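You operate a simulated robot arm through the tools that you are given. There is no shell and no other tool. Be economical: measure what you need, move in short steps, check, and stop when the job is done.

The job below is to be done with a simulated robot arm. You get a single attempt, and the scene is never put back.

## Task
Zero the cycles, set 2 to go and let the pump run them down.
Fine: green selector on before the pump selector goes to run; watch it stop, with 2 on the cycle display; leave the other controls.

It is judged by the outcome, as a careful person would: the job done as asked, and still so three seconds after it is handed in. It fails if anything else is knocked over, pushed out of place, dropped, spilled or broken.

## Robot
A 6-joint arm with a two-finger parallel gripper, fixed in place. Base frame: the origin is at the foot of the arm, x ahead of it, y to its left, z up. Readings come in mm, degrees, newtons and seconds.
With the tool pointing down near the work surface it reaches from about 480 to 880 mm from the base axis. Its first joint turns from -115.0 to 115.0 degrees. Payload 4.2 kg.
The tool frame sits at the grasp point between the pads (the TCP): z along the fingers, y along the line on which they close. The tips reach 23 mm beyond it. Largest opening 94 mm; finger width 38, thickness 10; the body of the gripper, 54 by 96 mm, starts 39 mm behind the TCP.
Orientation is told as [roll, pitch, yaw] about the base's x, y, z axes, in that order, counted from this pose: with the fingers straight down and closing along the base's y, the tool's x points along the base's -x, its y along +y and its z along -z.

## Interface
- The arm moves only by the tool drive_tool. Its argument "motion" is a list of rows, each a list of 3 entries, a list of its own where there are three numbers: the shift along the tool's x, y, z in mm, then the turn, a rotation vector about the tool's x, y, z in degrees, then the closure, from 0 (fully open) to 1 (shut). In form: [[[tx, ty, tz], [rx, ry, rz], jaw], ...]. A call has 1 to 20 rows; each row is the pose to reach, as a shift and turn from the pose commanded when the call began, along the tool's axes at that moment. A row lasts 0.2 s, in which the tool goes at most 50 mm and 8.6 degrees; a call with a longer step from one row to the next is refused whole, and so is a gripper value outside its range. Where a pose cannot be reached the arm comes as near as it can. A force on the tool above 90 N (or 10 N above the force at the start of the call, whichever is more), or a blocked arm, ends the call early, and 0.2 s more pass. Each finger travels about 108 mm/s and halts on what it meets, pressing with about 27 N; the grip force reading is that of the motor and also rises with nothing between the fingers. The clock runs only during rows and for 0.2 s after the last one: add rows that repeat a pose to give the fingers time. It gives the time, the measured TCP pose, the force on the tool (base axes), the opening and the grip force at its end, in the units of the frame above (readings bear some noise), with the torque about the TCP (base axes, N m) and any sound that the robot's microphone picked up, and new pictures: "pictures" is both (left out), scene, wrist or none.
- Cameras (640 x 400 px; columns grow to the right, rows downward): "scene" is fixed at [217.8, -500.4, 1657.8]; the picture's right is [0.82, -0.57, 0.00], its down [-0.21, -0.30, -0.93] and it looks along [0.53, 0.77, -0.37] (base axes); focal length 315 px, centre (320, 200). "wrist" rides on the gripper at [87, 16, -74] in the tool frame; the picture's right is [-0.18, 0.98, 0.00], its down [-0.58, -0.11, -0.81] and it looks along [-0.79, -0.15, 0.59] (tool axes); focal length 243 px, centre (320, 200). There is no depth. A picture from a camera that has moved, and an enlarged one, comes with that camera's place and axes in the base frame and with its lens.
- move_column(by): slides the trunk up (or, below 0, down) by that many mm; the arm rides with it, the base frame stays. It gives what a move gives, with no picture.
- zoom(camera, box): a new picture of the part [left, top, right, bottom] of that camera's present view, enlarged. The clock stands still meanwhile.
- sign_off(): hands the job in; it is judged then, once.

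Work in short steps. Places have to be worked out from the pictures, the camera data and where the tool is seen: move nearer, look again, correct. Check each grasp and each placing, and mend what went wrong. You have 120 turns and 200 pictures in all, those below and enlarged ones among them. Open the gripper and draw the arm clear of the work before you hand the job in, unless the task says otherwise; then end with one line.

The tools are called after ">>>" as a command line: name --argument value ..., lists and objects as JSON in quotes. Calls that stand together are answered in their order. drive_tool: Moves the arm, as the interface text tells. Its arguments: {"type":"object","properties":{"motion":{"type":"array"},"pictures":{"type":"string","enum":["both","scene","wrist","none"]}},"required":["motion"]} The other tools are called the same way: move_column (by) slides the trunk up or down; zoom (camera, box) takes an enlarged picture of a part of a camera's view; sign_off () hands the job in.

At the start:

```text
time: 0.0
tool_pos: [354.5, 265.6, 1486.1]
tcp_rot: [0.0, 0.0, 0.0]
ft_force: [0.8, 0.3, 0.1]
moment: [-0.01, 0.02, -0.01]
grip_width: 94.0
gripper_force: 0.0
trunk travel left (down, up): [-880.0, 110.0]
```

scene: 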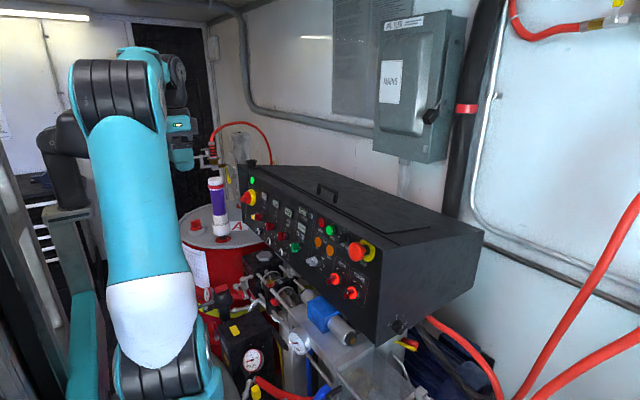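
wrist: 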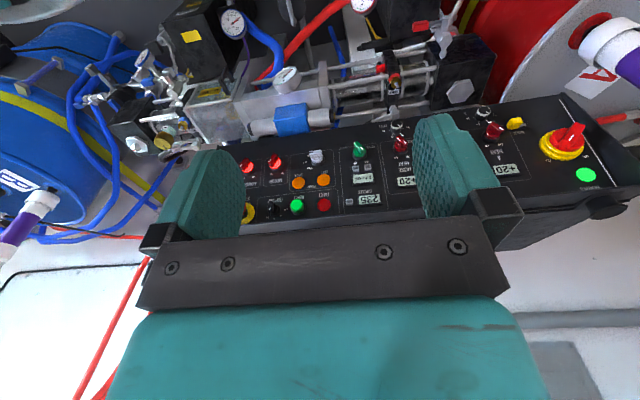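

The pictures show a black control box with many selectors. I'll enlarge the panel in both cameras to read its labels.

>>> zoom --camera "scene" --box '[230, 160, 400, 310]'

>>> zoom --camera "wrist" --box '[230, 90, 430, 220]'

>>> zoom --camera "wrist" --box '[440, 90, 640, 220]'

```text
2.67 times, centred on (315, 235) of scene
camera zoom: at [217.8, -500.4, 1657.8], right [0.82, -0.57, 0.0], down [-0.21, -0.3, -0.93], along [0.53, 0.77, -0.37], focal length 840 px, centre (333, 107)
```

zoom: 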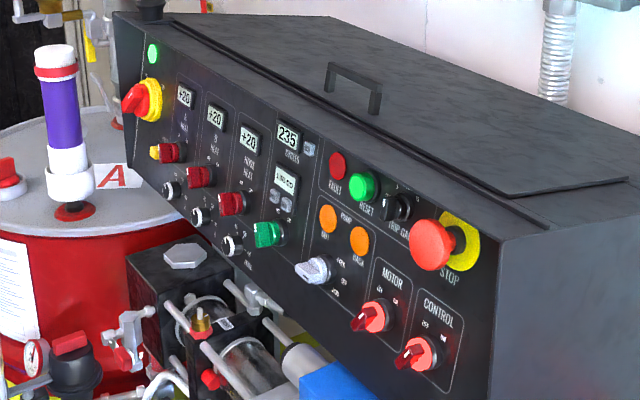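

```text
3.08 times, centred on (330, 155) of wrist
camera zoom: at [268.5, 281.2, 1561.2], right [0.18, 0.98, 0.0], down [0.58, -0.11, 0.81], along [0.79, -0.15, -0.59], focal length 746 px, centre (289, 338)
```

zoom: 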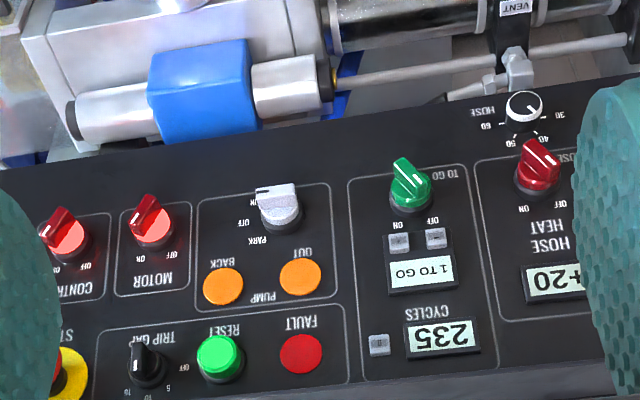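

```text
3.08 times, centred on (540, 155) of wrist
camera zoom: at [268.5, 281.2, 1561.2], right [0.18, 0.98, 0.0], down [0.58, -0.11, 0.81], along [0.79, -0.15, -0.59], focal length 746 px, centre (-357, 338)
```

zoom: 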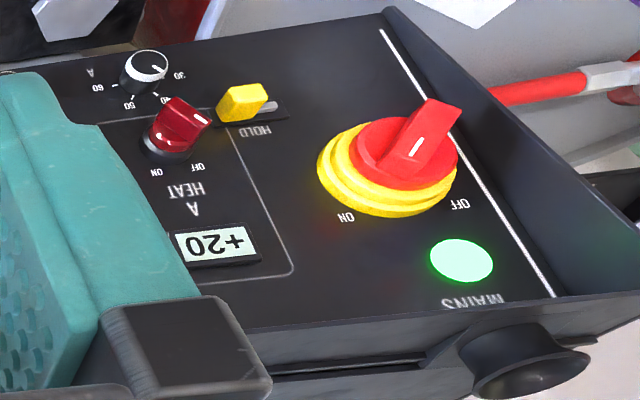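

Triangulating from both views, the panel is a nearly vertical face at about x≈700, with its top tilted about 11° away. The cycles display is near [708, 308, 1247], the to-go display near [699, 300, 1195] and the pump knob near [671, 197, 1130]. I'll bring the tool up facing the panel at a standoff, then look closer.

>>> drive_tool --motion '[[[-12, 0, 10], [0, -8, 0], 0], [[-25, 0, 20], [0, -16, 0], 0], [[-37, 0, 30], [0, -24, 0], 0], [[-50, 0, 40], [0, -32, 0], 0], [[-62, 0, 50], [0, -40, 0], 0], [[-75, 0, 60], [0, -48, 0], 0], [[-87, 0, 70], [0, -56, 0], 0], [[-100, 0, 80], [0, -64, 0], 0], [[-112, 0, 90], [0, -72, 0], 0], [[-125, 0, 100], [0, -79, 0], 0], [[-125, 0, 100], [0, -79, 0], 0]]'

```text
time: 2.2
tool_pos: [523.1, 226.0, 1404.8]
tcp_rot: [12.4, -77.1, -20.1]
ft_force: [-0.1, 0.8, -0.4]
moment: [0.01, 0.01, 0.03]
grip_width: 94.0
gripper_force: 0.0
out of reach, approached as far as the arm can: row 1
trunk travel left (down, up): [-880.0, 110.0]
stopped in row 10: the arm was blocked; the commanded pose is now the measured one
camera wrist: at [436.1, 257.1, 1337.4], right [0.18, 0.96, 0.23], down [-0.67, -0.05, 0.74], along [0.72, -0.28, 0.64], focal length 243 px, centre (320, 200)
```

scene: 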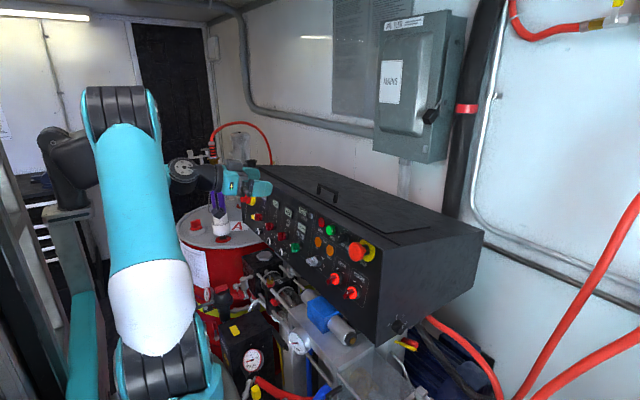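
wrist: 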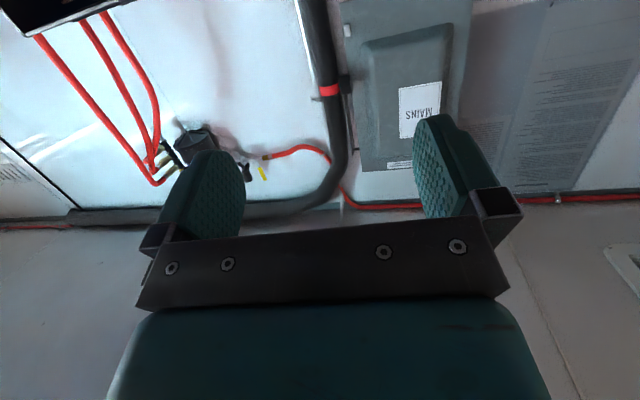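

The tool now faces the panel, tilted slightly off, well clear at x≈523. I'll square it up and lower the trunk to bring the panel into the wrist view.

>>> drive_tool --motion '[[[0, 20, 0], [-4, 0, -1.5], 0], [[0, 40, 0], [-7.5, 0, -2.7], 0], [[0, 40, 0], [-7.5, 0, -2.7], 0]]' --pictures "none"

>>> move_column --by -150

>>> drive_tool --motion '[[[0, 0, 0], [0, 0, 0], 0]]'

```text
time: 3.0
tool_pos: [529.2, 267.7, 1405.4]
tcp_rot: [7.5, -77.5, -7.1]
ft_force: [0.2, -0.2, 0.2]
moment: [-0.04, -0.03, 0.01]
grip_width: 94.0
gripper_force: 0.0
trunk travel left (down, up): [-880.0, 110.0]
```

```text
time: 4.8
tool_pos: [530.3, 267.2, 1255.4]
tcp_rot: [7.0, -77.6, -6.8]
ft_force: [-0.5, -0.4, -0.5]
moment: [0.01, -0.01, -0.02]
grip_width: 93.8
gripper_force: 0.0
trunk travel left (down, up): [-730.0, 260.0]
```

```text
time: 5.2
tool_pos: [530.0, 267.1, 1256.0]
tcp_rot: [6.9, -77.6, -6.7]
ft_force: [-0.1, 0.6, -0.2]
moment: [-0.01, -0.03, 0.01]
grip_width: 93.8
gripper_force: 0.1
trunk travel left (down, up): [-730.0, 260.0]
camera wrist: at [438.8, 283.9, 1186.8], right [0.04, 0.98, 0.21], down [-0.66, -0.13, 0.74], along [0.75, -0.16, 0.64], focal length 243 px, centre (320, 200)
```

scene: 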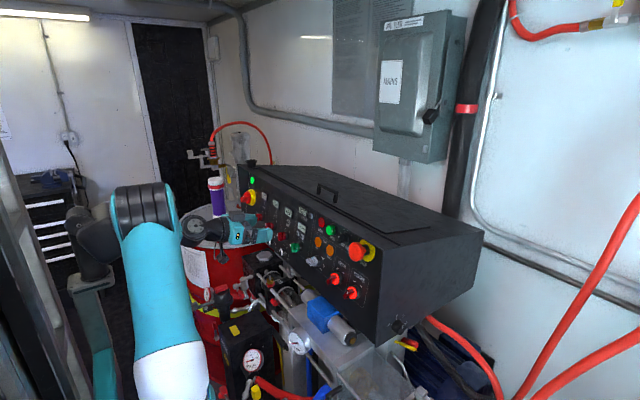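
wrist: 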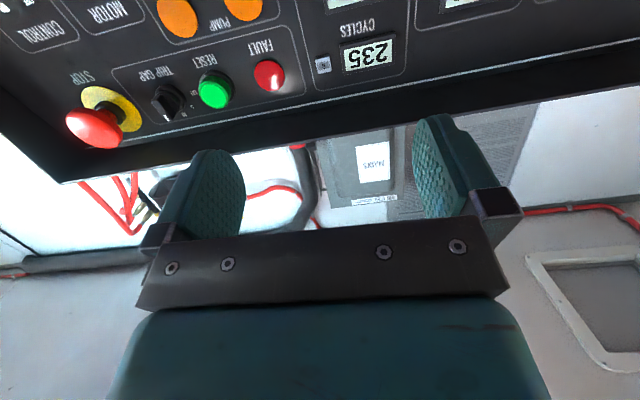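

The wrist view shows 235 and its small gray button, which I put at about [713, 265, 1244]. I'll go lower to read the to-go section and the pump selector.

>>> move_column --by -70

>>> drive_tool --motion '[[[0, 0, 0], [0, 0, -1.7], 0.5], [[0, 0, 0], [0, 0, -1.7], 1], [[0, 0, 0], [0, 0, -1.7], 1], [[0, 0, 0], [0, 0, -1.7], 1], [[0, 0, 0], [0, 0, -1.7], 1]]' --pictures "wrist"

>>> zoom --camera "wrist" --box '[200, 0, 500, 150]'

```text
time: 6.2
tool_pos: [529.9, 267.0, 1184.9]
tcp_rot: [7.0, -77.6, -6.8]
ft_force: [0.2, 0.0, -0.2]
moment: [0.0, 0.0, 0.02]
grip_width: 94.1
gripper_force: 0.1
trunk travel left (down, up): [-660.0, 330.0]
```

```text
time: 7.4
tool_pos: [529.9, 267.5, 1184.8]
tcp_rot: [-0.9, -77.6, 1.2]
ft_force: [-0.1, 0.3, -0.8]
moment: [-0.02, -0.01, 0.02]
grip_width: 0.0
gripper_force: 26.7
trunk travel left (down, up): [-660.0, 330.0]
camera wrist: at [439.2, 281.2, 1116.1], right [0.03, 0.98, 0.18], down [-0.66, -0.11, 0.74], along [0.75, -0.14, 0.65], focal length 243 px, centre (320, 200)
```

wrist: 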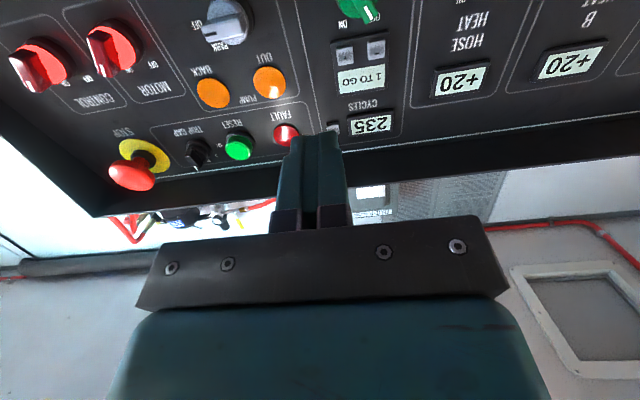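

```text
2.13 times, centred on (350, 75) of wrist
camera zoom: at [439.2, 281.2, 1116.1], right [0.03, 0.98, 0.18], down [-0.66, -0.11, 0.74], along [0.75, -0.14, 0.65], focal length 518 px, centre (256, 467)
```

zoom: 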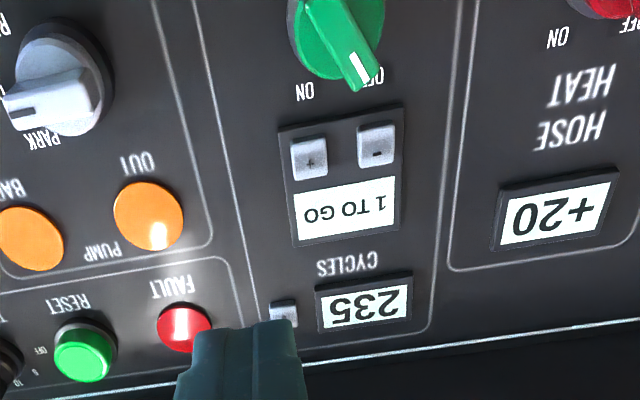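

Buttons read: "+" at ≈[691, 287, 1166] and "-" at y≈315, with the cycles reset button at ≈[713, 265, 1244]. A top lip overhangs to about x≈685, z≈1310. I'll tilt so the lower edge of the closed fingertips leads, then go to a standoff in front of the cycles button, below the lip.

>>> drive_tool --motion '[[[-35, -1, 0], [0, -3, 0], 1], [[-75, -2, 10], [0, -6, 0], 1], [[-95, -3, 40], [0, -8, 0], 1], [[-104, -5, 75], [0, -8, 0], 1], [[-104, -5, 98], [0, -8, 0], 1], [[-104, -5, 98], [0, -8, 0], 1]]'

>>> zoom --camera "wrist" --box '[220, 0, 420, 150]'

>>> zoom --camera "scene" --box '[230, 160, 400, 310]'

```text
time: 8.8
tool_pos: [644.5, 265.4, 1265.7]
tcp_rot: [-3.0, -85.7, 3.9]
ft_force: [-1.3, 0.1, 0.1]
moment: [0.04, 0.01, 0.01]
grip_width: 0.1
gripper_force: 26.5
trunk travel left (down, up): [-660.0, 330.0]
camera wrist: at [564.6, 278.5, 1184.7], right [0.0, 0.98, 0.18], down [-0.76, -0.12, 0.64], along [0.65, -0.14, 0.75], focal length 243 px, centre (320, 200)
```

scene: 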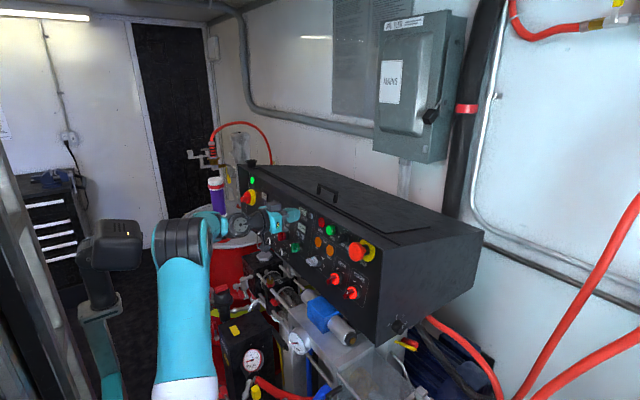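
wrist: 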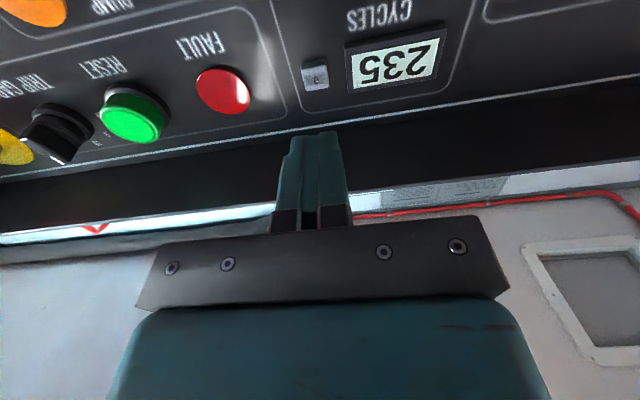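

```text
2.67 times, centred on (320, 75) of wrist
camera zoom: at [564.6, 278.5, 1184.7], right [0.0, 0.98, 0.18], down [-0.76, -0.12, 0.64], along [0.65, -0.14, 0.75], focal length 647 px, centre (320, 533)
```

zoom: 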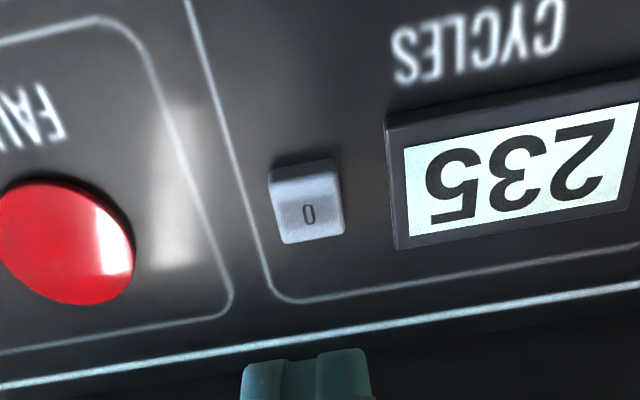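

```text
2.67 times, centred on (315, 235) of scene
camera zoom: at [217.8, -500.4, 1657.8], right [0.82, -0.57, 0.0], down [-0.21, -0.3, -0.93], along [0.53, 0.77, -0.37], focal length 840 px, centre (333, 107)
```

zoom: 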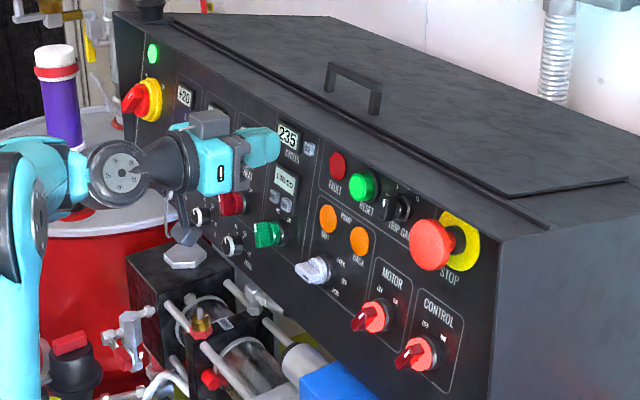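

The 0 button is about 15 mm wide at [711, 265, 1244], and the display frame is about 18 mm to one side, so the tips are lined up. I'll advance along tool z to just short of contact.

>>> drive_tool --motion '[[[0, 0, 20], [0, 0, 0], 1], [[0, 0, 36], [0, 0, 0], 1], [[0, 0, 40], [0, 0, 0], 1]]' --pictures "wrist"

>>> zoom --camera "wrist" --box '[220, 50, 420, 180]'

```text
time: 9.6
tool_pos: [685.9, 266.1, 1262.5]
tcp_rot: [-2.7, -85.6, 3.4]
ft_force: [-0.6, 0.7, 0.4]
moment: [-0.01, 0.02, 0.02]
grip_width: 0.0
gripper_force: 27.3
trunk travel left (down, up): [-660.0, 330.0]
camera wrist: at [605.6, 279.7, 1181.3], right [0.0, 0.98, 0.18], down [-0.76, -0.12, 0.64], along [0.65, -0.14, 0.75], focal length 243 px, centre (320, 200)
```

wrist: 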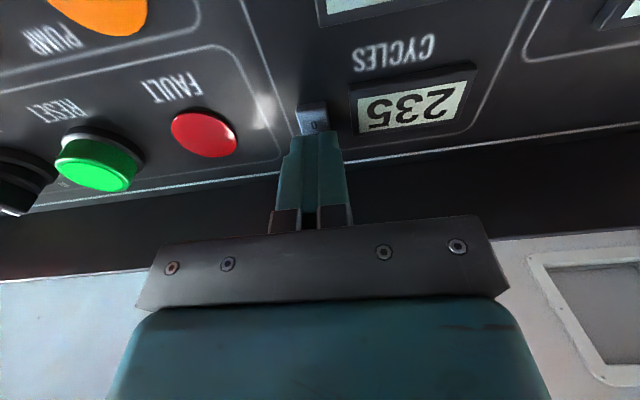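

```text
3.08 times, centred on (320, 115) of wrist
camera zoom: at [605.6, 279.7, 1181.3], right [0.0, 0.98, 0.18], down [-0.76, -0.12, 0.64], along [0.65, -0.14, 0.75], focal length 746 px, centre (320, 462)
```

zoom: 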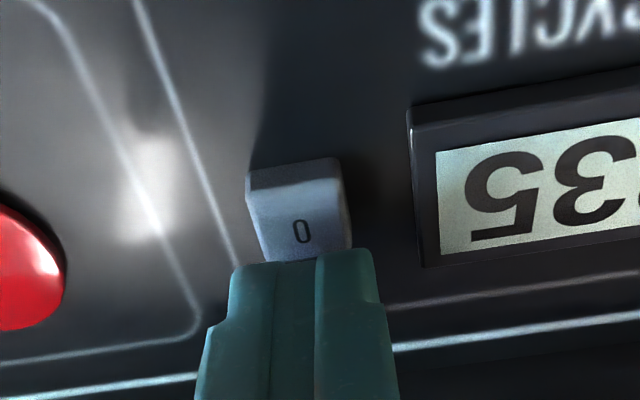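

The tips look slightly high on the button, so I'll shift about 5 mm down and ease forward in small steps to press.

>>> drive_tool --motion '[[[5, 0, 0], [0, 0, 0], 1], [[5, 0, 2], [0, 0, 0], 1], [[5, 0, 4], [0, 0, 0], 1]]' --pictures "wrist"

>>> zoom --camera "wrist" --box '[220, 50, 420, 180]'

```text
time: 10.4
tool_pos: [690.1, 266.1, 1256.1]
tcp_rot: [-2.7, -85.8, 3.5]
ft_force: [-1.8, -0.9, -0.4]
moment: [0.0, 0.04, -0.04]
grip_width: 0.1
gripper_force: 26.9
trunk travel left (down, up): [-660.0, 330.0]
camera wrist: at [608.5, 279.9, 1176.3], right [0.0, 0.98, 0.18], down [-0.76, -0.12, 0.64], along [0.65, -0.14, 0.75], focal length 243 px, centre (320, 200)
```

wrist: 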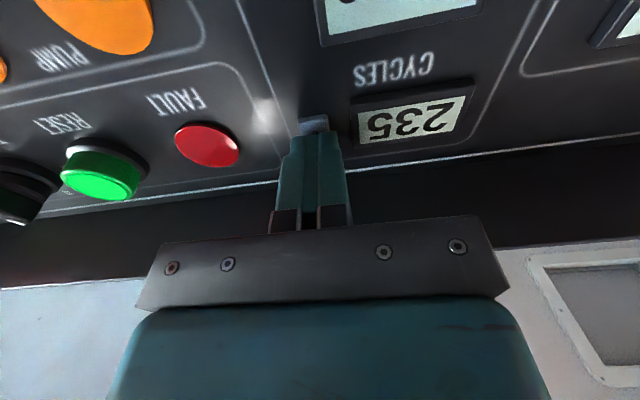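

```text
3.08 times, centred on (320, 115) of wrist
camera zoom: at [608.5, 279.9, 1176.3], right [0.0, 0.98, 0.18], down [-0.76, -0.12, 0.64], along [0.65, -0.14, 0.75], focal length 746 px, centre (320, 462)
```

zoom: 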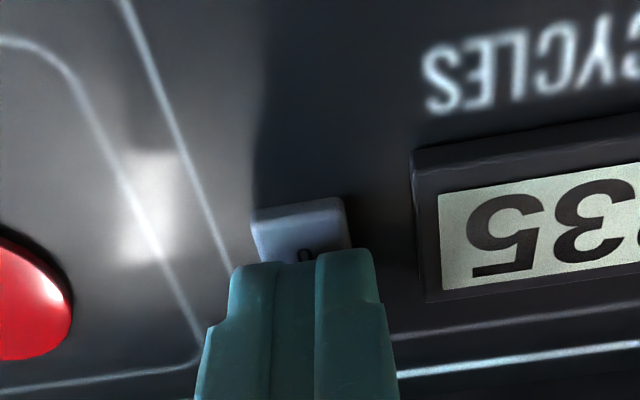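

The edge now overlaps the middle of the button. I'll press on gently in 1 mm steps and watch the force and the sound.

>>> drive_tool --motion '[[[0, 0, 1], [0, 0, 0], 1], [[0, 0, 2], [0, 0, 0], 1], [[0, 0, 3], [0, 0, 0], 1], [[0, 0, 4], [0, 0, 0], 1]]' --pictures "wrist"

```text
time: 11.4
tool_pos: [692.7, 267.2, 1255.9]
tcp_rot: [-3.1, -85.7, 3.7]
ft_force: [-9.6, -0.6, -1.2]
moment: [-0.03, 0.24, -0.05]
grip_width: 0.2
gripper_force: 27.4
trunk travel left (down, up): [-660.0, 330.0]
heard: click
camera wrist: at [612.1, 280.1, 1175.9], right [0.0, 0.98, 0.18], down [-0.76, -0.12, 0.64], along [0.65, -0.14, 0.75], focal length 243 px, centre (320, 200)
```

wrist: 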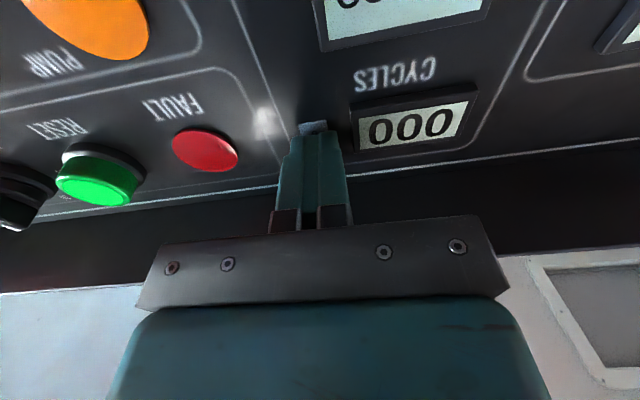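

The click came and the cycles display reads 000. I'll back off and move to a standoff in front of the "+" button.

>>> drive_tool --motion '[[[0, 0, -15], [0, 0, 0], 1], [[0, 0, -55], [0, 0, 0], 1], [[35, 10, -60], [0, 0, 0], 1], [[73, 20, -60], [0, 0, 0], 1], [[73, 20, -60], [0, 0, 0], 1]]' --pictures "wrist"

>>> zoom --camera "wrist" --box '[240, 0, 440, 150]'

```text
time: 12.6
tool_pos: [627.3, 285.7, 1187.9]
tcp_rot: [-2.4, -85.7, 3.0]
ft_force: [-0.3, 0.1, 0.0]
moment: [0.0, -0.02, 0.0]
grip_width: 0.0
gripper_force: 27.2
trunk travel left (down, up): [-660.0, 330.0]
camera wrist: at [546.7, 298.4, 1107.7], right [0.0, 0.98, 0.18], down [-0.76, -0.12, 0.64], along [0.65, -0.14, 0.75], focal length 243 px, centre (320, 200)
```

wrist: 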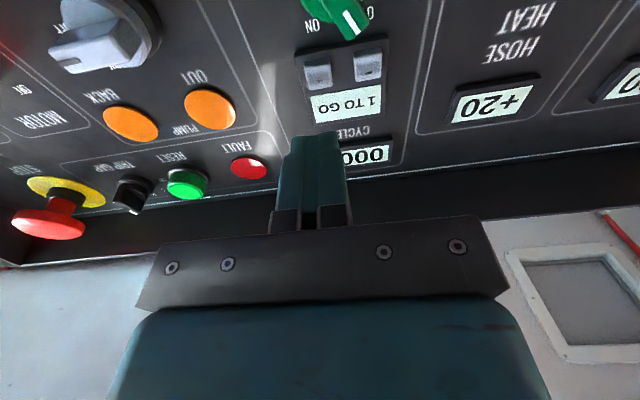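

```text
2.67 times, centred on (340, 75) of wrist
camera zoom: at [546.7, 298.4, 1107.7], right [0.0, 0.98, 0.18], down [-0.76, -0.12, 0.64], along [0.65, -0.14, 0.75], focal length 647 px, centre (267, 533)
```

zoom: 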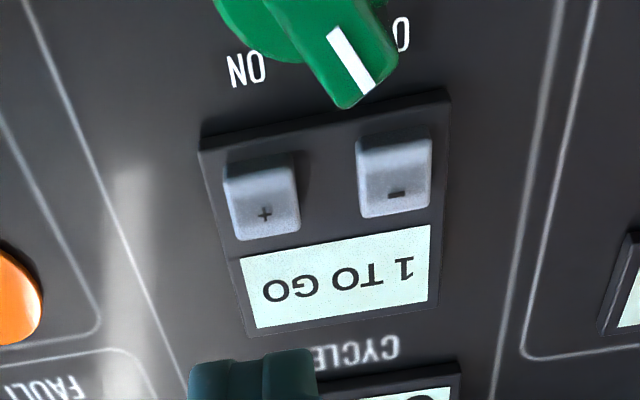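

The "+" button is at [691, 287, 1167]. I'll approach with the same offset that worked on the first button, lower edge at the middle of the button.

>>> drive_tool --motion '[[[4, 0, 18], [0, 0, 0], 1], [[6, 0, 32], [0, 0, 0], 1], [[6, 0, 38], [0, 0, 0], 1], [[6, 0, 38], [0, 0, 0], 1]]' --pictures "wrist"

>>> zoom --camera "wrist" --box '[220, 30, 420, 160]'

```text
time: 13.6
tool_pos: [665.9, 285.9, 1179.8]
tcp_rot: [-2.5, -85.5, 3.4]
ft_force: [0.2, 0.4, -0.2]
moment: [0.0, 0.0, -0.04]
grip_width: 0.2
gripper_force: 26.9
trunk travel left (down, up): [-660.0, 330.0]
camera wrist: at [585.0, 299.5, 1099.5], right [0.0, 0.98, 0.18], down [-0.76, -0.12, 0.64], along [0.65, -0.14, 0.75], focal length 243 px, centre (320, 200)
```

wrist: 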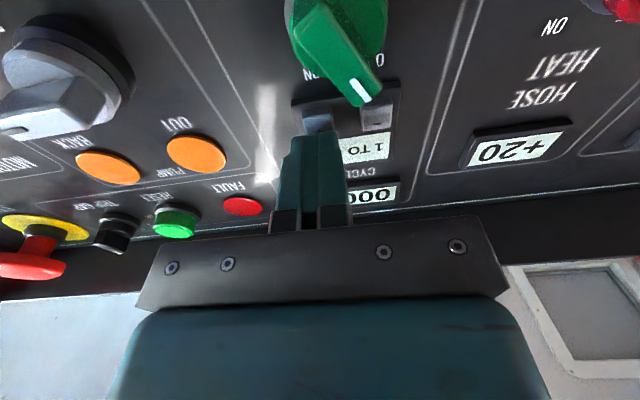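

```text
3.08 times, centred on (320, 95) of wrist
camera zoom: at [585.0, 299.5, 1099.5], right [0.0, 0.98, 0.18], down [-0.76, -0.12, 0.64], along [0.65, -0.14, 0.75], focal length 746 px, centre (320, 523)
```

zoom: 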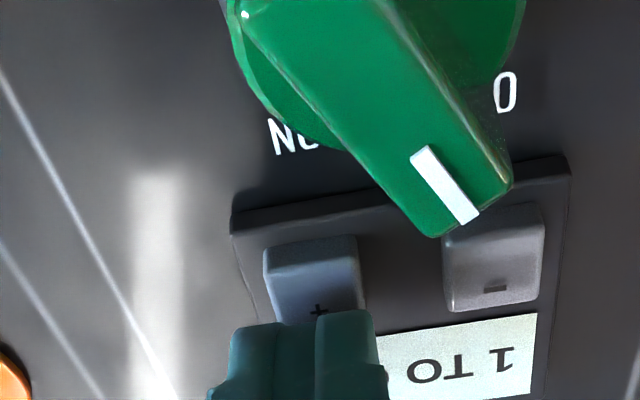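

Alignment is good. I'll press in small steps, then retract straight away so a held button can't repeat.

>>> drive_tool --motion '[[[2, 0, 2], [0, 0, 0], 1], [[2, 0, 4], [0, 0, 0], 1], [[2, 0, 5.5], [0, 0, 0], 1], [[2, 0, 7], [0, 0, 0], 1], [[2, 0, 0], [0, 0, 0], 1], [[0, 0, -10], [0, 0, 0], 1]]' --pictures "wrist"

```text
time: 15.0
tool_pos: [656.5, 284.8, 1178.7]
tcp_rot: [-2.9, -85.6, 3.6]
ft_force: [0.2, 0.0, 0.3]
moment: [0.01, 0.0, -0.05]
grip_width: 0.0
gripper_force: 27.3
trunk travel left (down, up): [-660.0, 330.0]
heard: click
camera wrist: at [574.5, 298.4, 1098.7], right [0.0, 0.98, 0.18], down [-0.76, -0.12, 0.64], along [0.65, -0.14, 0.75], focal length 243 px, centre (320, 200)
```

wrist: 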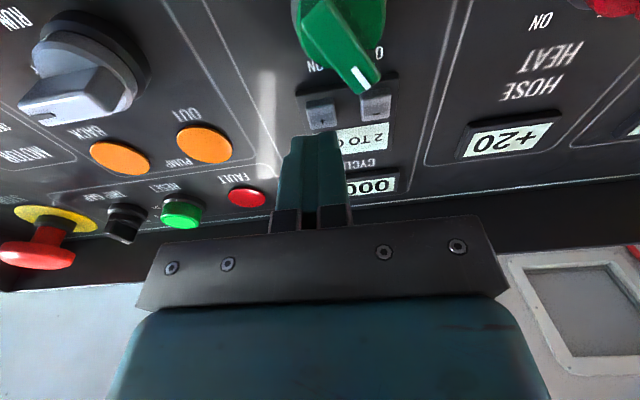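

The display reads 2 TO GO. I'll back off and go lower to view the green selector straight on, checking clearance with the scene camera.

>>> drive_tool --motion '[[[0, 0, -30], [0, 3, 0], 1], [[0, 0, -60], [0, 6, 0], 0.5], [[25, 0, -70], [0, 10, 0], 0], [[45, 0, -70], [0, 10, 0], 0], [[45, 0, -70], [0, 10, 0], 0]]'

>>> zoom --camera "wrist" --box '[180, 0, 460, 150]'

>>> zoom --camera "scene" --box '[180, 170, 380, 330]'

```text
time: 16.2
tool_pos: [584.1, 285.7, 1140.8]
tcp_rot: [-0.8, -75.6, 1.5]
ft_force: [-0.5, 0.1, -0.8]
moment: [-0.02, 0.0, 0.05]
grip_width: 93.9
gripper_force: 0.0
trunk travel left (down, up): [-660.0, 330.0]
camera wrist: at [488.8, 299.2, 1075.9], right [0.03, 0.98, 0.17], down [-0.64, -0.11, 0.76], along [0.77, -0.14, 0.62], focal length 243 px, centre (320, 200)
```

scene: 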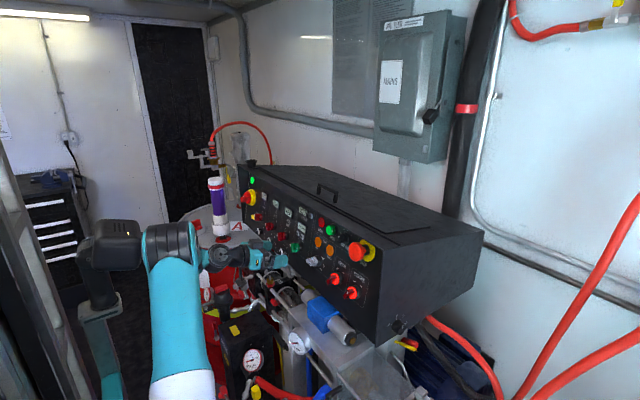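
wrist: 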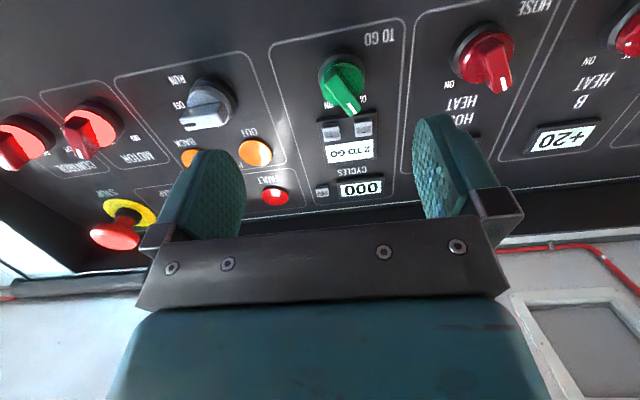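

```text
2.29 times, centred on (320, 75) of wrist
camera zoom: at [488.8, 299.2, 1075.9], right [0.03, 0.98, 0.17], down [-0.64, -0.11, 0.76], along [0.77, -0.14, 0.62], focal length 555 px, centre (320, 486)
```

zoom: 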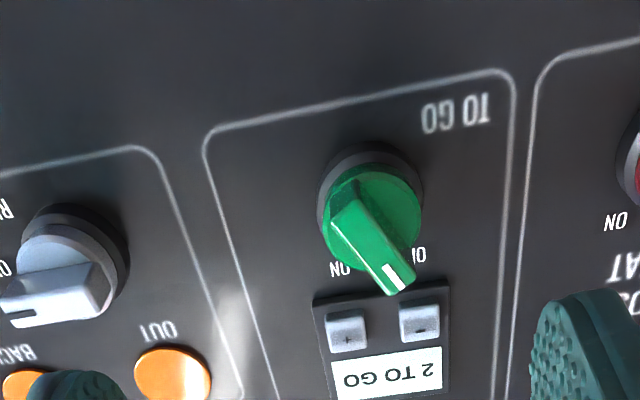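

```text
2.50 times, centred on (280, 250) of scene
camera zoom: at [217.8, -500.4, 1657.8], right [0.82, -0.57, 0.0], down [-0.21, -0.3, -0.93], along [0.53, 0.77, -0.37], focal length 787 px, centre (420, 75)
```

zoom: 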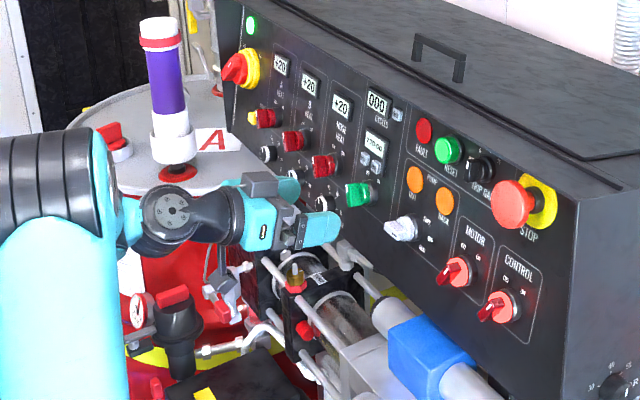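

The green selector points to OFF (upper left, about 30° off vertical) with its lever centre near [662, 299, 1123]. I'll roll the tool 30° so the fingers straddle the lever and move to a close standoff.

>>> drive_tool --motion '[[[0, 4, 5], [0, 0, -8], 0.4], [[-1, 8, 12], [0, 0, -16], 0.4], [[-2, 12, 18], [0, 0, -24], 0.4], [[-2, 13.8, 22], [0, 0, -30], 0.4], [[-2, 13.8, 22], [0, 0, -30], 0.4]]'

>>> zoom --camera "wrist" --box '[200, 20, 480, 195]'

>>> zoom --camera "scene" --box '[230, 200, 350, 290]'

```text
time: 17.4
tool_pos: [604.1, 299.1, 1136.1]
tcp_rot: [-63.0, -56.8, 67.7]
ft_force: [0.5, -0.2, -0.2]
moment: [-0.01, 0.01, 0.01]
grip_width: 56.5
gripper_force: 0.1
trunk travel left (down, up): [-660.0, 330.0]
camera wrist: at [512.3, 266.7, 1075.3], right [-0.09, 0.94, -0.33], down [-0.65, 0.19, 0.74], along [0.76, 0.28, 0.59], focal length 243 px, centre (320, 200)
```

scene: 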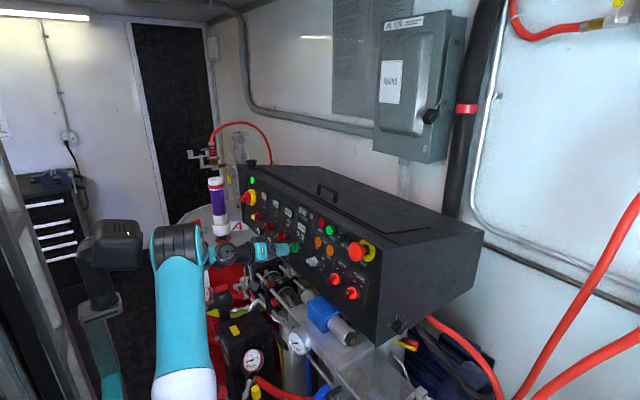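
wrist: 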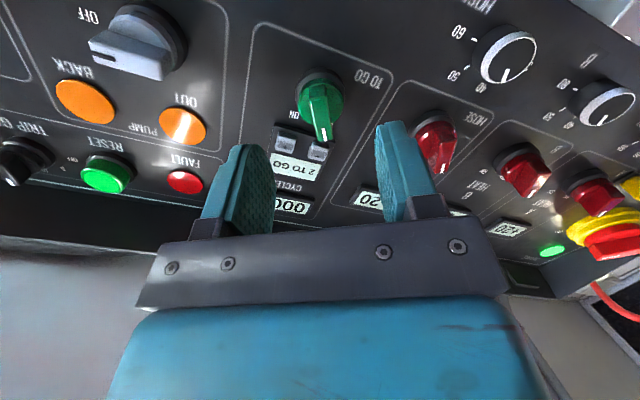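

```text
2.29 times, centred on (340, 108) of wrist
camera zoom: at [512.3, 266.7, 1075.3], right [-0.09, 0.94, -0.33], down [-0.65, 0.19, 0.74], along [0.76, 0.28, 0.59], focal length 555 px, centre (274, 411)
```

zoom: 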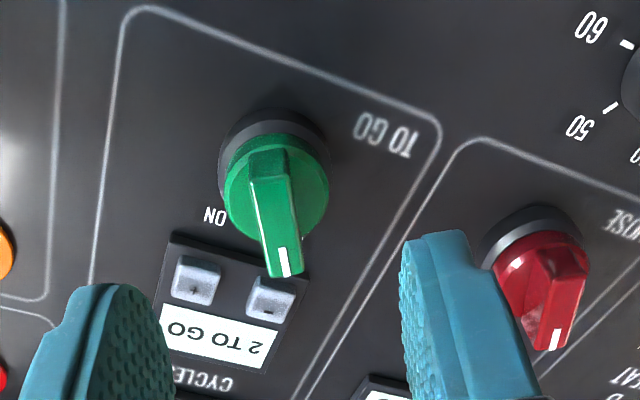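

```text
4.44 times, centred on (290, 245) of scene
camera zoom: at [217.8, -500.4, 1657.8], right [0.82, -0.57, 0.0], down [-0.21, -0.3, -0.93], along [0.53, 0.77, -0.37], focal length 1399 px, centre (453, 0)
```

zoom: 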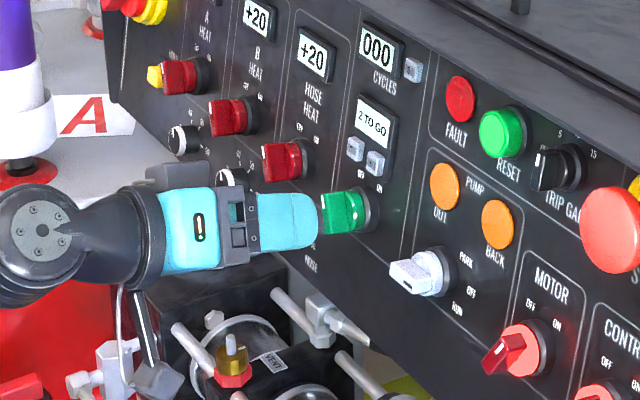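

In the tool frame the lever runs from x=-17 to 14 at y≈0, so it is aligned and centred. I'll advance 40 mm to straddle it, then check before closing.

>>> drive_tool --motion '[[[0, 0, 15], [0, 0, 0], 0.4], [[0, 0, 30], [0, 0, 0], 0.4], [[0, 0, 40], [0, 0, 0], 0.4], [[0, 0, 40], [0, 0, 0], 0.4]]' --pictures "wrist"

>>> zoom --camera "scene" --box '[230, 200, 350, 290]'

```text
time: 18.4
tool_pos: [641.9, 299.4, 1127.6]
tcp_rot: [-63.0, -56.8, 67.6]
ft_force: [0.3, -0.4, 0.8]
moment: [-0.03, -0.01, 0.0]
grip_width: 56.2
gripper_force: 0.1
trunk travel left (down, up): [-660.0, 330.0]
camera wrist: at [549.6, 267.3, 1065.4], right [-0.09, 0.94, -0.33], down [-0.65, 0.19, 0.74], along [0.76, 0.28, 0.59], focal length 243 px, centre (320, 200)
```

wrist: 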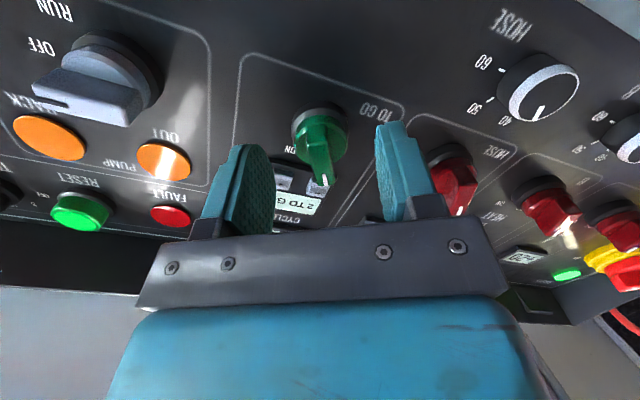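

```text
4.44 times, centred on (290, 245) of scene
camera zoom: at [217.8, -500.4, 1657.8], right [0.82, -0.57, 0.0], down [-0.21, -0.3, -0.93], along [0.53, 0.77, -0.37], focal length 1399 px, centre (453, 0)
```

zoom: 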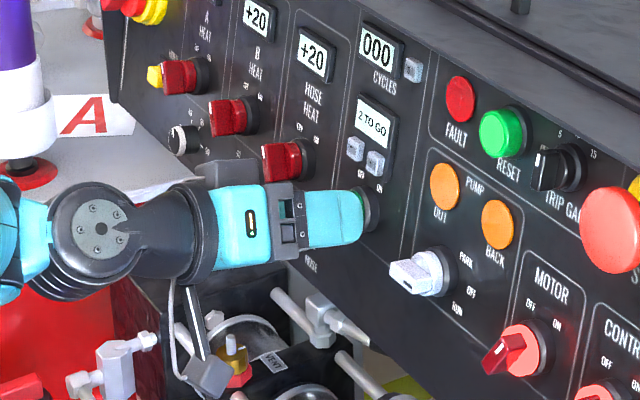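

The fingers straddle the lever with some overlap. I'll advance 4 mm more and close on it.

>>> drive_tool --motion '[[[0, 0, 4], [0, 0, 0], 0.4], [[0, 0, 4], [0, 0, 0], 0.6], [[0, 0, 4], [0, 0, 0], 0.8], [[0, 0, 4], [0, 0, 0], 1], [[0, 0, 4], [0, 0, 0], 1]]' --pictures "wrist"

>>> zoom --camera "wrist" --box '[200, 50, 440, 200]'

```text
time: 19.6
tool_pos: [647.1, 298.4, 1126.0]
tcp_rot: [-63.0, -56.9, 67.6]
ft_force: [1.2, 2.3, -1.0]
moment: [0.11, -0.23, -0.55]
grip_width: 11.6
gripper_force: 44.9
trunk travel left (down, up): [-660.0, 330.0]
camera wrist: at [554.0, 267.4, 1064.5], right [-0.09, 0.94, -0.32], down [-0.65, 0.19, 0.74], along [0.76, 0.28, 0.59], focal length 243 px, centre (320, 200)
```

wrist: 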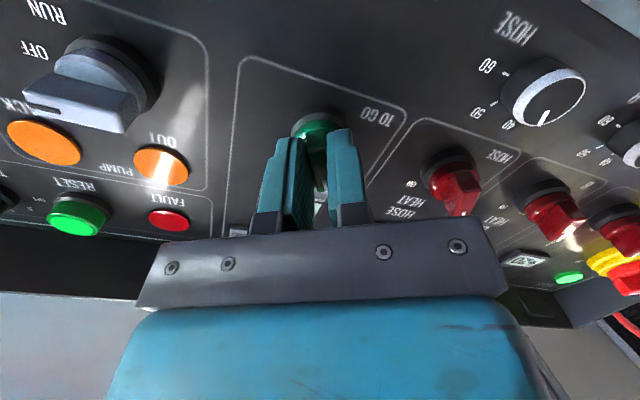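

```text
2.67 times, centred on (320, 125) of wrist
camera zoom: at [554.0, 267.4, 1064.5], right [-0.09, 0.94, -0.32], down [-0.65, 0.19, 0.74], along [0.76, 0.28, 0.59], focal length 647 px, centre (320, 400)
```

zoom: 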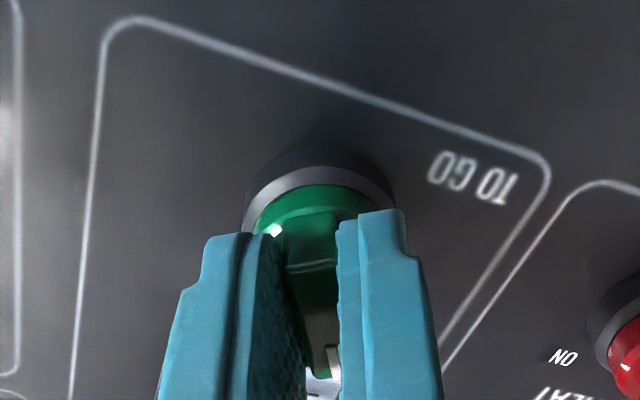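

The lever is gripped at 11.6 mm. I'll turn it clockwise by 60° about the tool axis.

>>> drive_tool --motion '[[[0, 0, 0], [0, 0, 7.5], 1], [[0, 0, 0], [0, 0, 15], 1], [[0, 0, 0], [0, 0, 22.5], 1], [[0, 0, 0], [0, 0, 30], 1], [[0, 0, 0], [0, 0, 37.5], 1], [[0, 0, 0], [0, 0, 45], 1], [[0, 0, 0], [0, 0, 52.5], 1], [[0, 0, 0], [0, 0, 60], 1], [[0, 0, 0], [0, 0, 60], 1]]'

>>> zoom --camera "wrist" --box '[200, 50, 440, 200]'

```text
time: 21.6
tool_pos: [645.6, 303.7, 1126.0]
tcp_rot: [63.0, -57.0, -65.6]
ft_force: [12.3, 44.8, 9.9]
moment: [0.16, 0.73, 1.81]
grip_width: 11.0
gripper_force: 45.1
trunk travel left (down, up): [-660.0, 330.0]
camera wrist: at [556.0, 358.2, 1080.2], right [0.14, 0.76, 0.63], down [-0.66, -0.4, 0.63], along [0.74, -0.51, 0.45], focal length 243 px, centre (320, 200)
```

scene: 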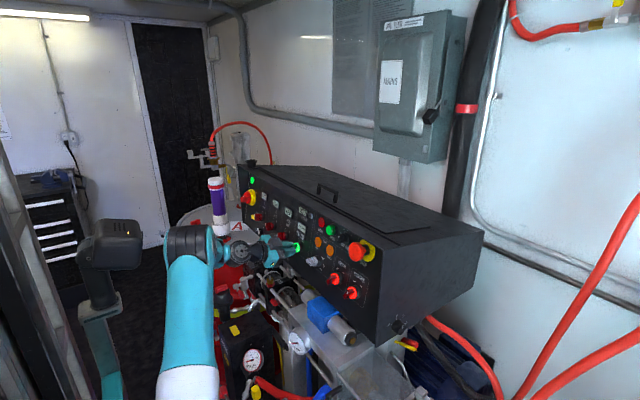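
wrist: 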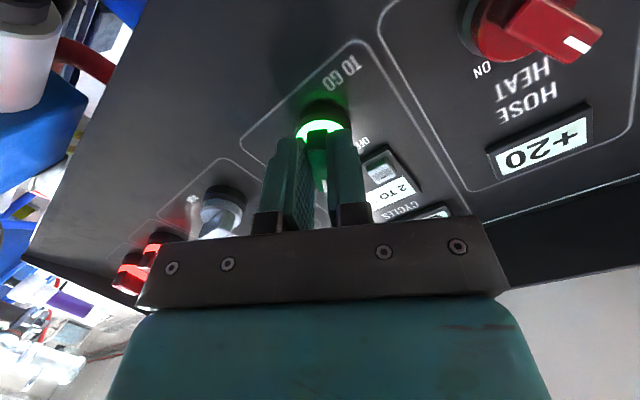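

```text
2.67 times, centred on (320, 125) of wrist
camera zoom: at [556.0, 358.2, 1080.2], right [0.14, 0.76, 0.63], down [-0.66, -0.4, 0.63], along [0.74, -0.51, 0.45], focal length 647 px, centre (320, 400)
```

zoom: 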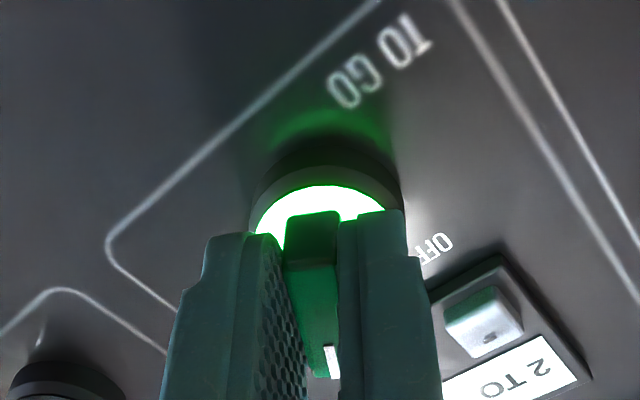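

The selector is lit, so it's ON. I'll open the fingers and back straight off, then roll level again.

>>> drive_tool --motion '[[[0, 0, 0], [0, 0, 0], 0.5], [[0, 0, 0], [0, 0, 0], 0.4], [[0, 0, -2], [0, 0, 0], 0.4], [[0, 0, -30], [0, 0, 0], 0.4], [[0, 0, -60], [0, 0, 0], 0.4], [[0, 0, -70], [0, 0, -8], 0.4], [[0, 0, -70], [0, 0, -16], 0.4], [[0, 0, -70], [0, 0, -24], 0.4], [[0, 0, -70], [0, 0, -30], 0.4], [[0, 0, -70], [0, 0, -30], 0.4]]'

>>> zoom --camera "wrist" --box '[80, 0, 400, 170]'

>>> zoom --camera "scene" --box '[270, 220, 370, 300]'

```text
time: 23.8
tool_pos: [580.1, 296.5, 1142.8]
tcp_rot: [-0.8, -75.8, 1.5]
ft_force: [0.6, 0.5, 0.9]
moment: [-0.01, 0.01, 0.02]
grip_width: 56.4
gripper_force: 0.1
trunk travel left (down, up): [-660.0, 330.0]
camera wrist: at [486.6, 310.6, 1078.4], right [0.04, 0.98, 0.17], down [-0.64, -0.11, 0.76], along [0.77, -0.14, 0.62], focal length 243 px, centre (320, 200)
```

scene: 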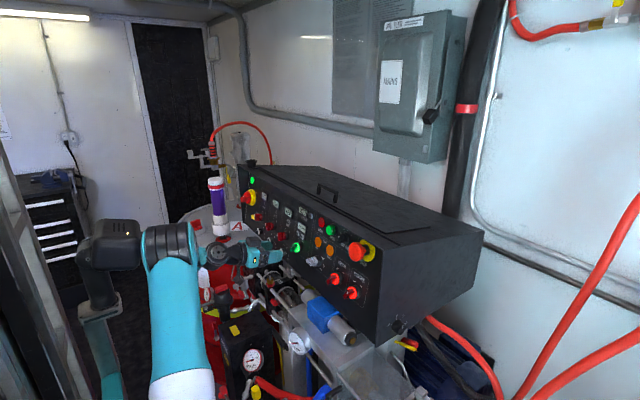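
wrist: 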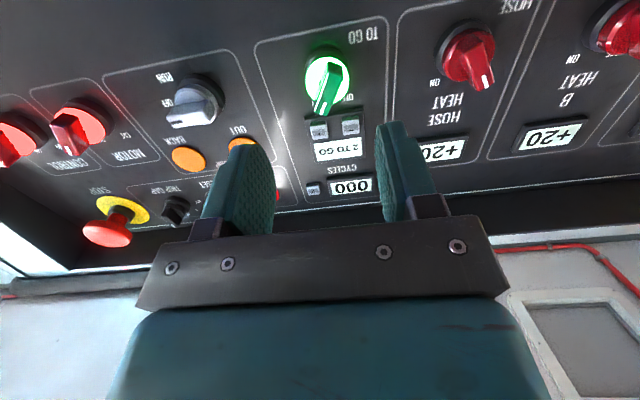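

```text
2.00 times, centred on (240, 85) of wrist
camera zoom: at [486.6, 310.6, 1078.4], right [0.04, 0.98, 0.17], down [-0.64, -0.11, 0.76], along [0.77, -0.14, 0.62], focal length 485 px, centre (480, 430)
```

zoom: 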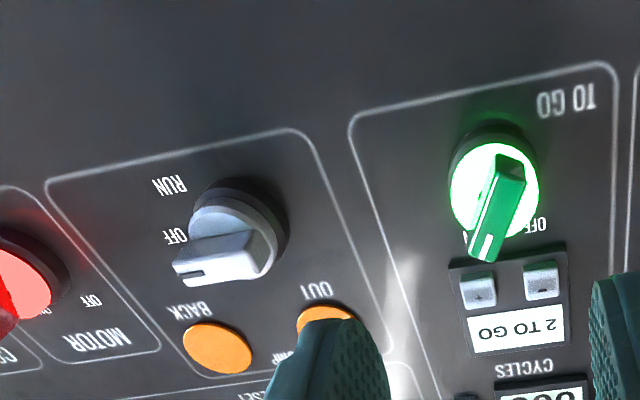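

```text
5.00 times, centred on (320, 260) of scene
camera zoom: at [217.8, -500.4, 1657.8], right [0.82, -0.57, 0.0], down [-0.21, -0.3, -0.93], along [0.53, 0.77, -0.37], focal length 1574 px, centre (320, -100)
```

zoom: 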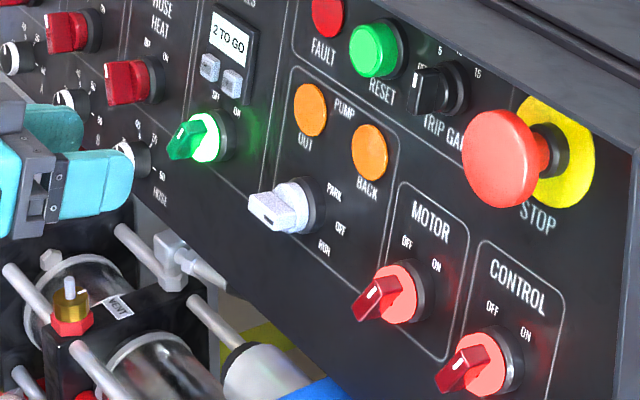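

The green selector stays lit and the display reads 2 TO GO. The pump selector lever is horizontal, pointing at OFF, with its centre near [661, 199, 1126], and RUN is about 42° clockwise. I'll move in front of it with the tool rolled -90° so the fingers straddle it from above and below.

>>> drive_tool --motion '[[[0, -10, 0], [0, 0, -8.4], 0.4], [[0, -20, 0], [0, 0, -16.8], 0.4], [[0, -30, 0], [0, 0, -25.2], 0.4], [[0, -40, 0], [0, 0, -33.6], 0.4], [[0, -50, 0], [0, 0, -42], 0.4], [[-1, -60, 2], [0, 0, -50.4], 0.4], [[-2, -70, 5], [0, 0, -58.8], 0.4], [[-3, -80, 8], [0, 0, -67.2], 0.4], [[-4, -90, 10], [0, 0, -75.6], 0.4], [[-4, -97, 12], [0, 0, -83], 0.4], [[-4, -97, 12], [0, 0, -90], 0.4], [[-4, -97, 12], [0, 0, -90], 0.4]]'

>>> zoom --camera "wrist" --box '[180, 0, 460, 175]'

>>> zoom --camera "scene" --box '[240, 200, 380, 300]'

```text
time: 26.4
tool_pos: [592.2, 200.7, 1144.2]
tcp_rot: [-75.5, 0.4, 90.8]
ft_force: [0.0, 0.7, 1.0]
moment: [0.04, 0.0, 0.06]
grip_width: 56.3
gripper_force: 0.0
trunk travel left (down, up): [-660.0, 330.0]
camera wrist: at [518.0, 112.8, 1147.9], right [-0.25, 0.18, -0.95], down [-0.76, 0.57, 0.3], along [0.6, 0.8, -0.01], focal length 243 px, centre (320, 200)
```

scene: 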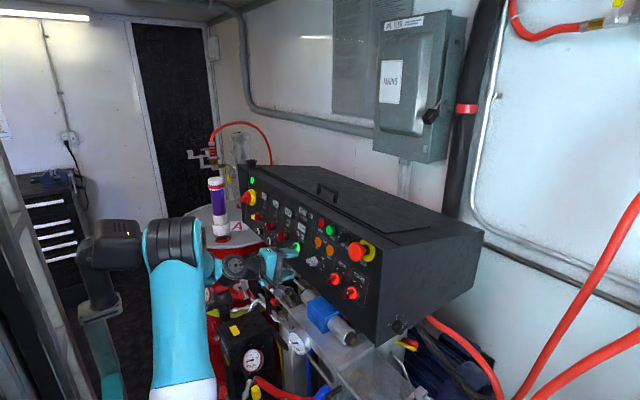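
wrist: 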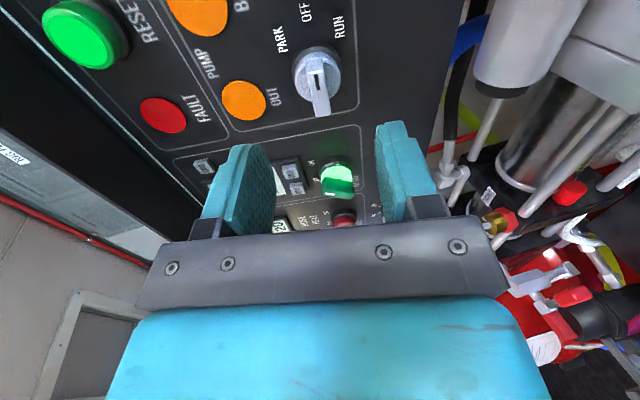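

```text
2.29 times, centred on (320, 88) of wrist
camera zoom: at [518.0, 112.8, 1147.9], right [-0.25, 0.18, -0.95], down [-0.76, 0.57, 0.3], along [0.6, 0.8, -0.01], focal length 555 px, centre (320, 457)
```

zoom: 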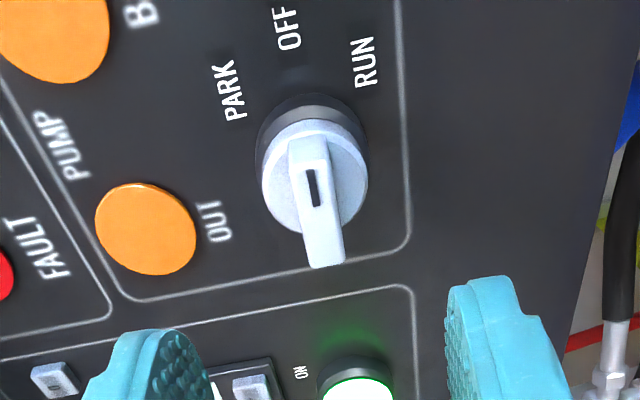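

```text
4.00 times, centred on (310, 250) of scene
camera zoom: at [217.8, -500.4, 1657.8], right [0.82, -0.57, 0.0], down [-0.21, -0.3, -0.93], along [0.53, 0.77, -0.37], focal length 1259 px, centre (360, 0)
```

zoom: 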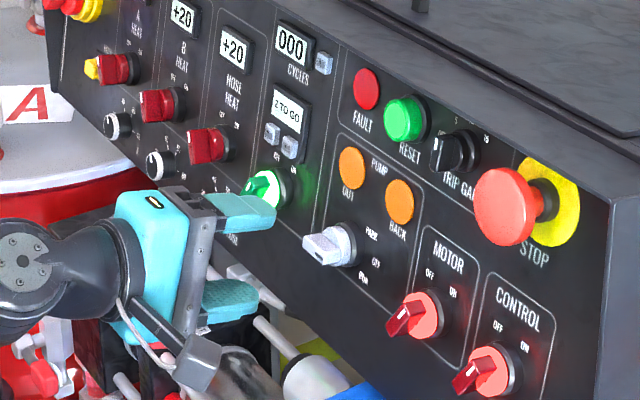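

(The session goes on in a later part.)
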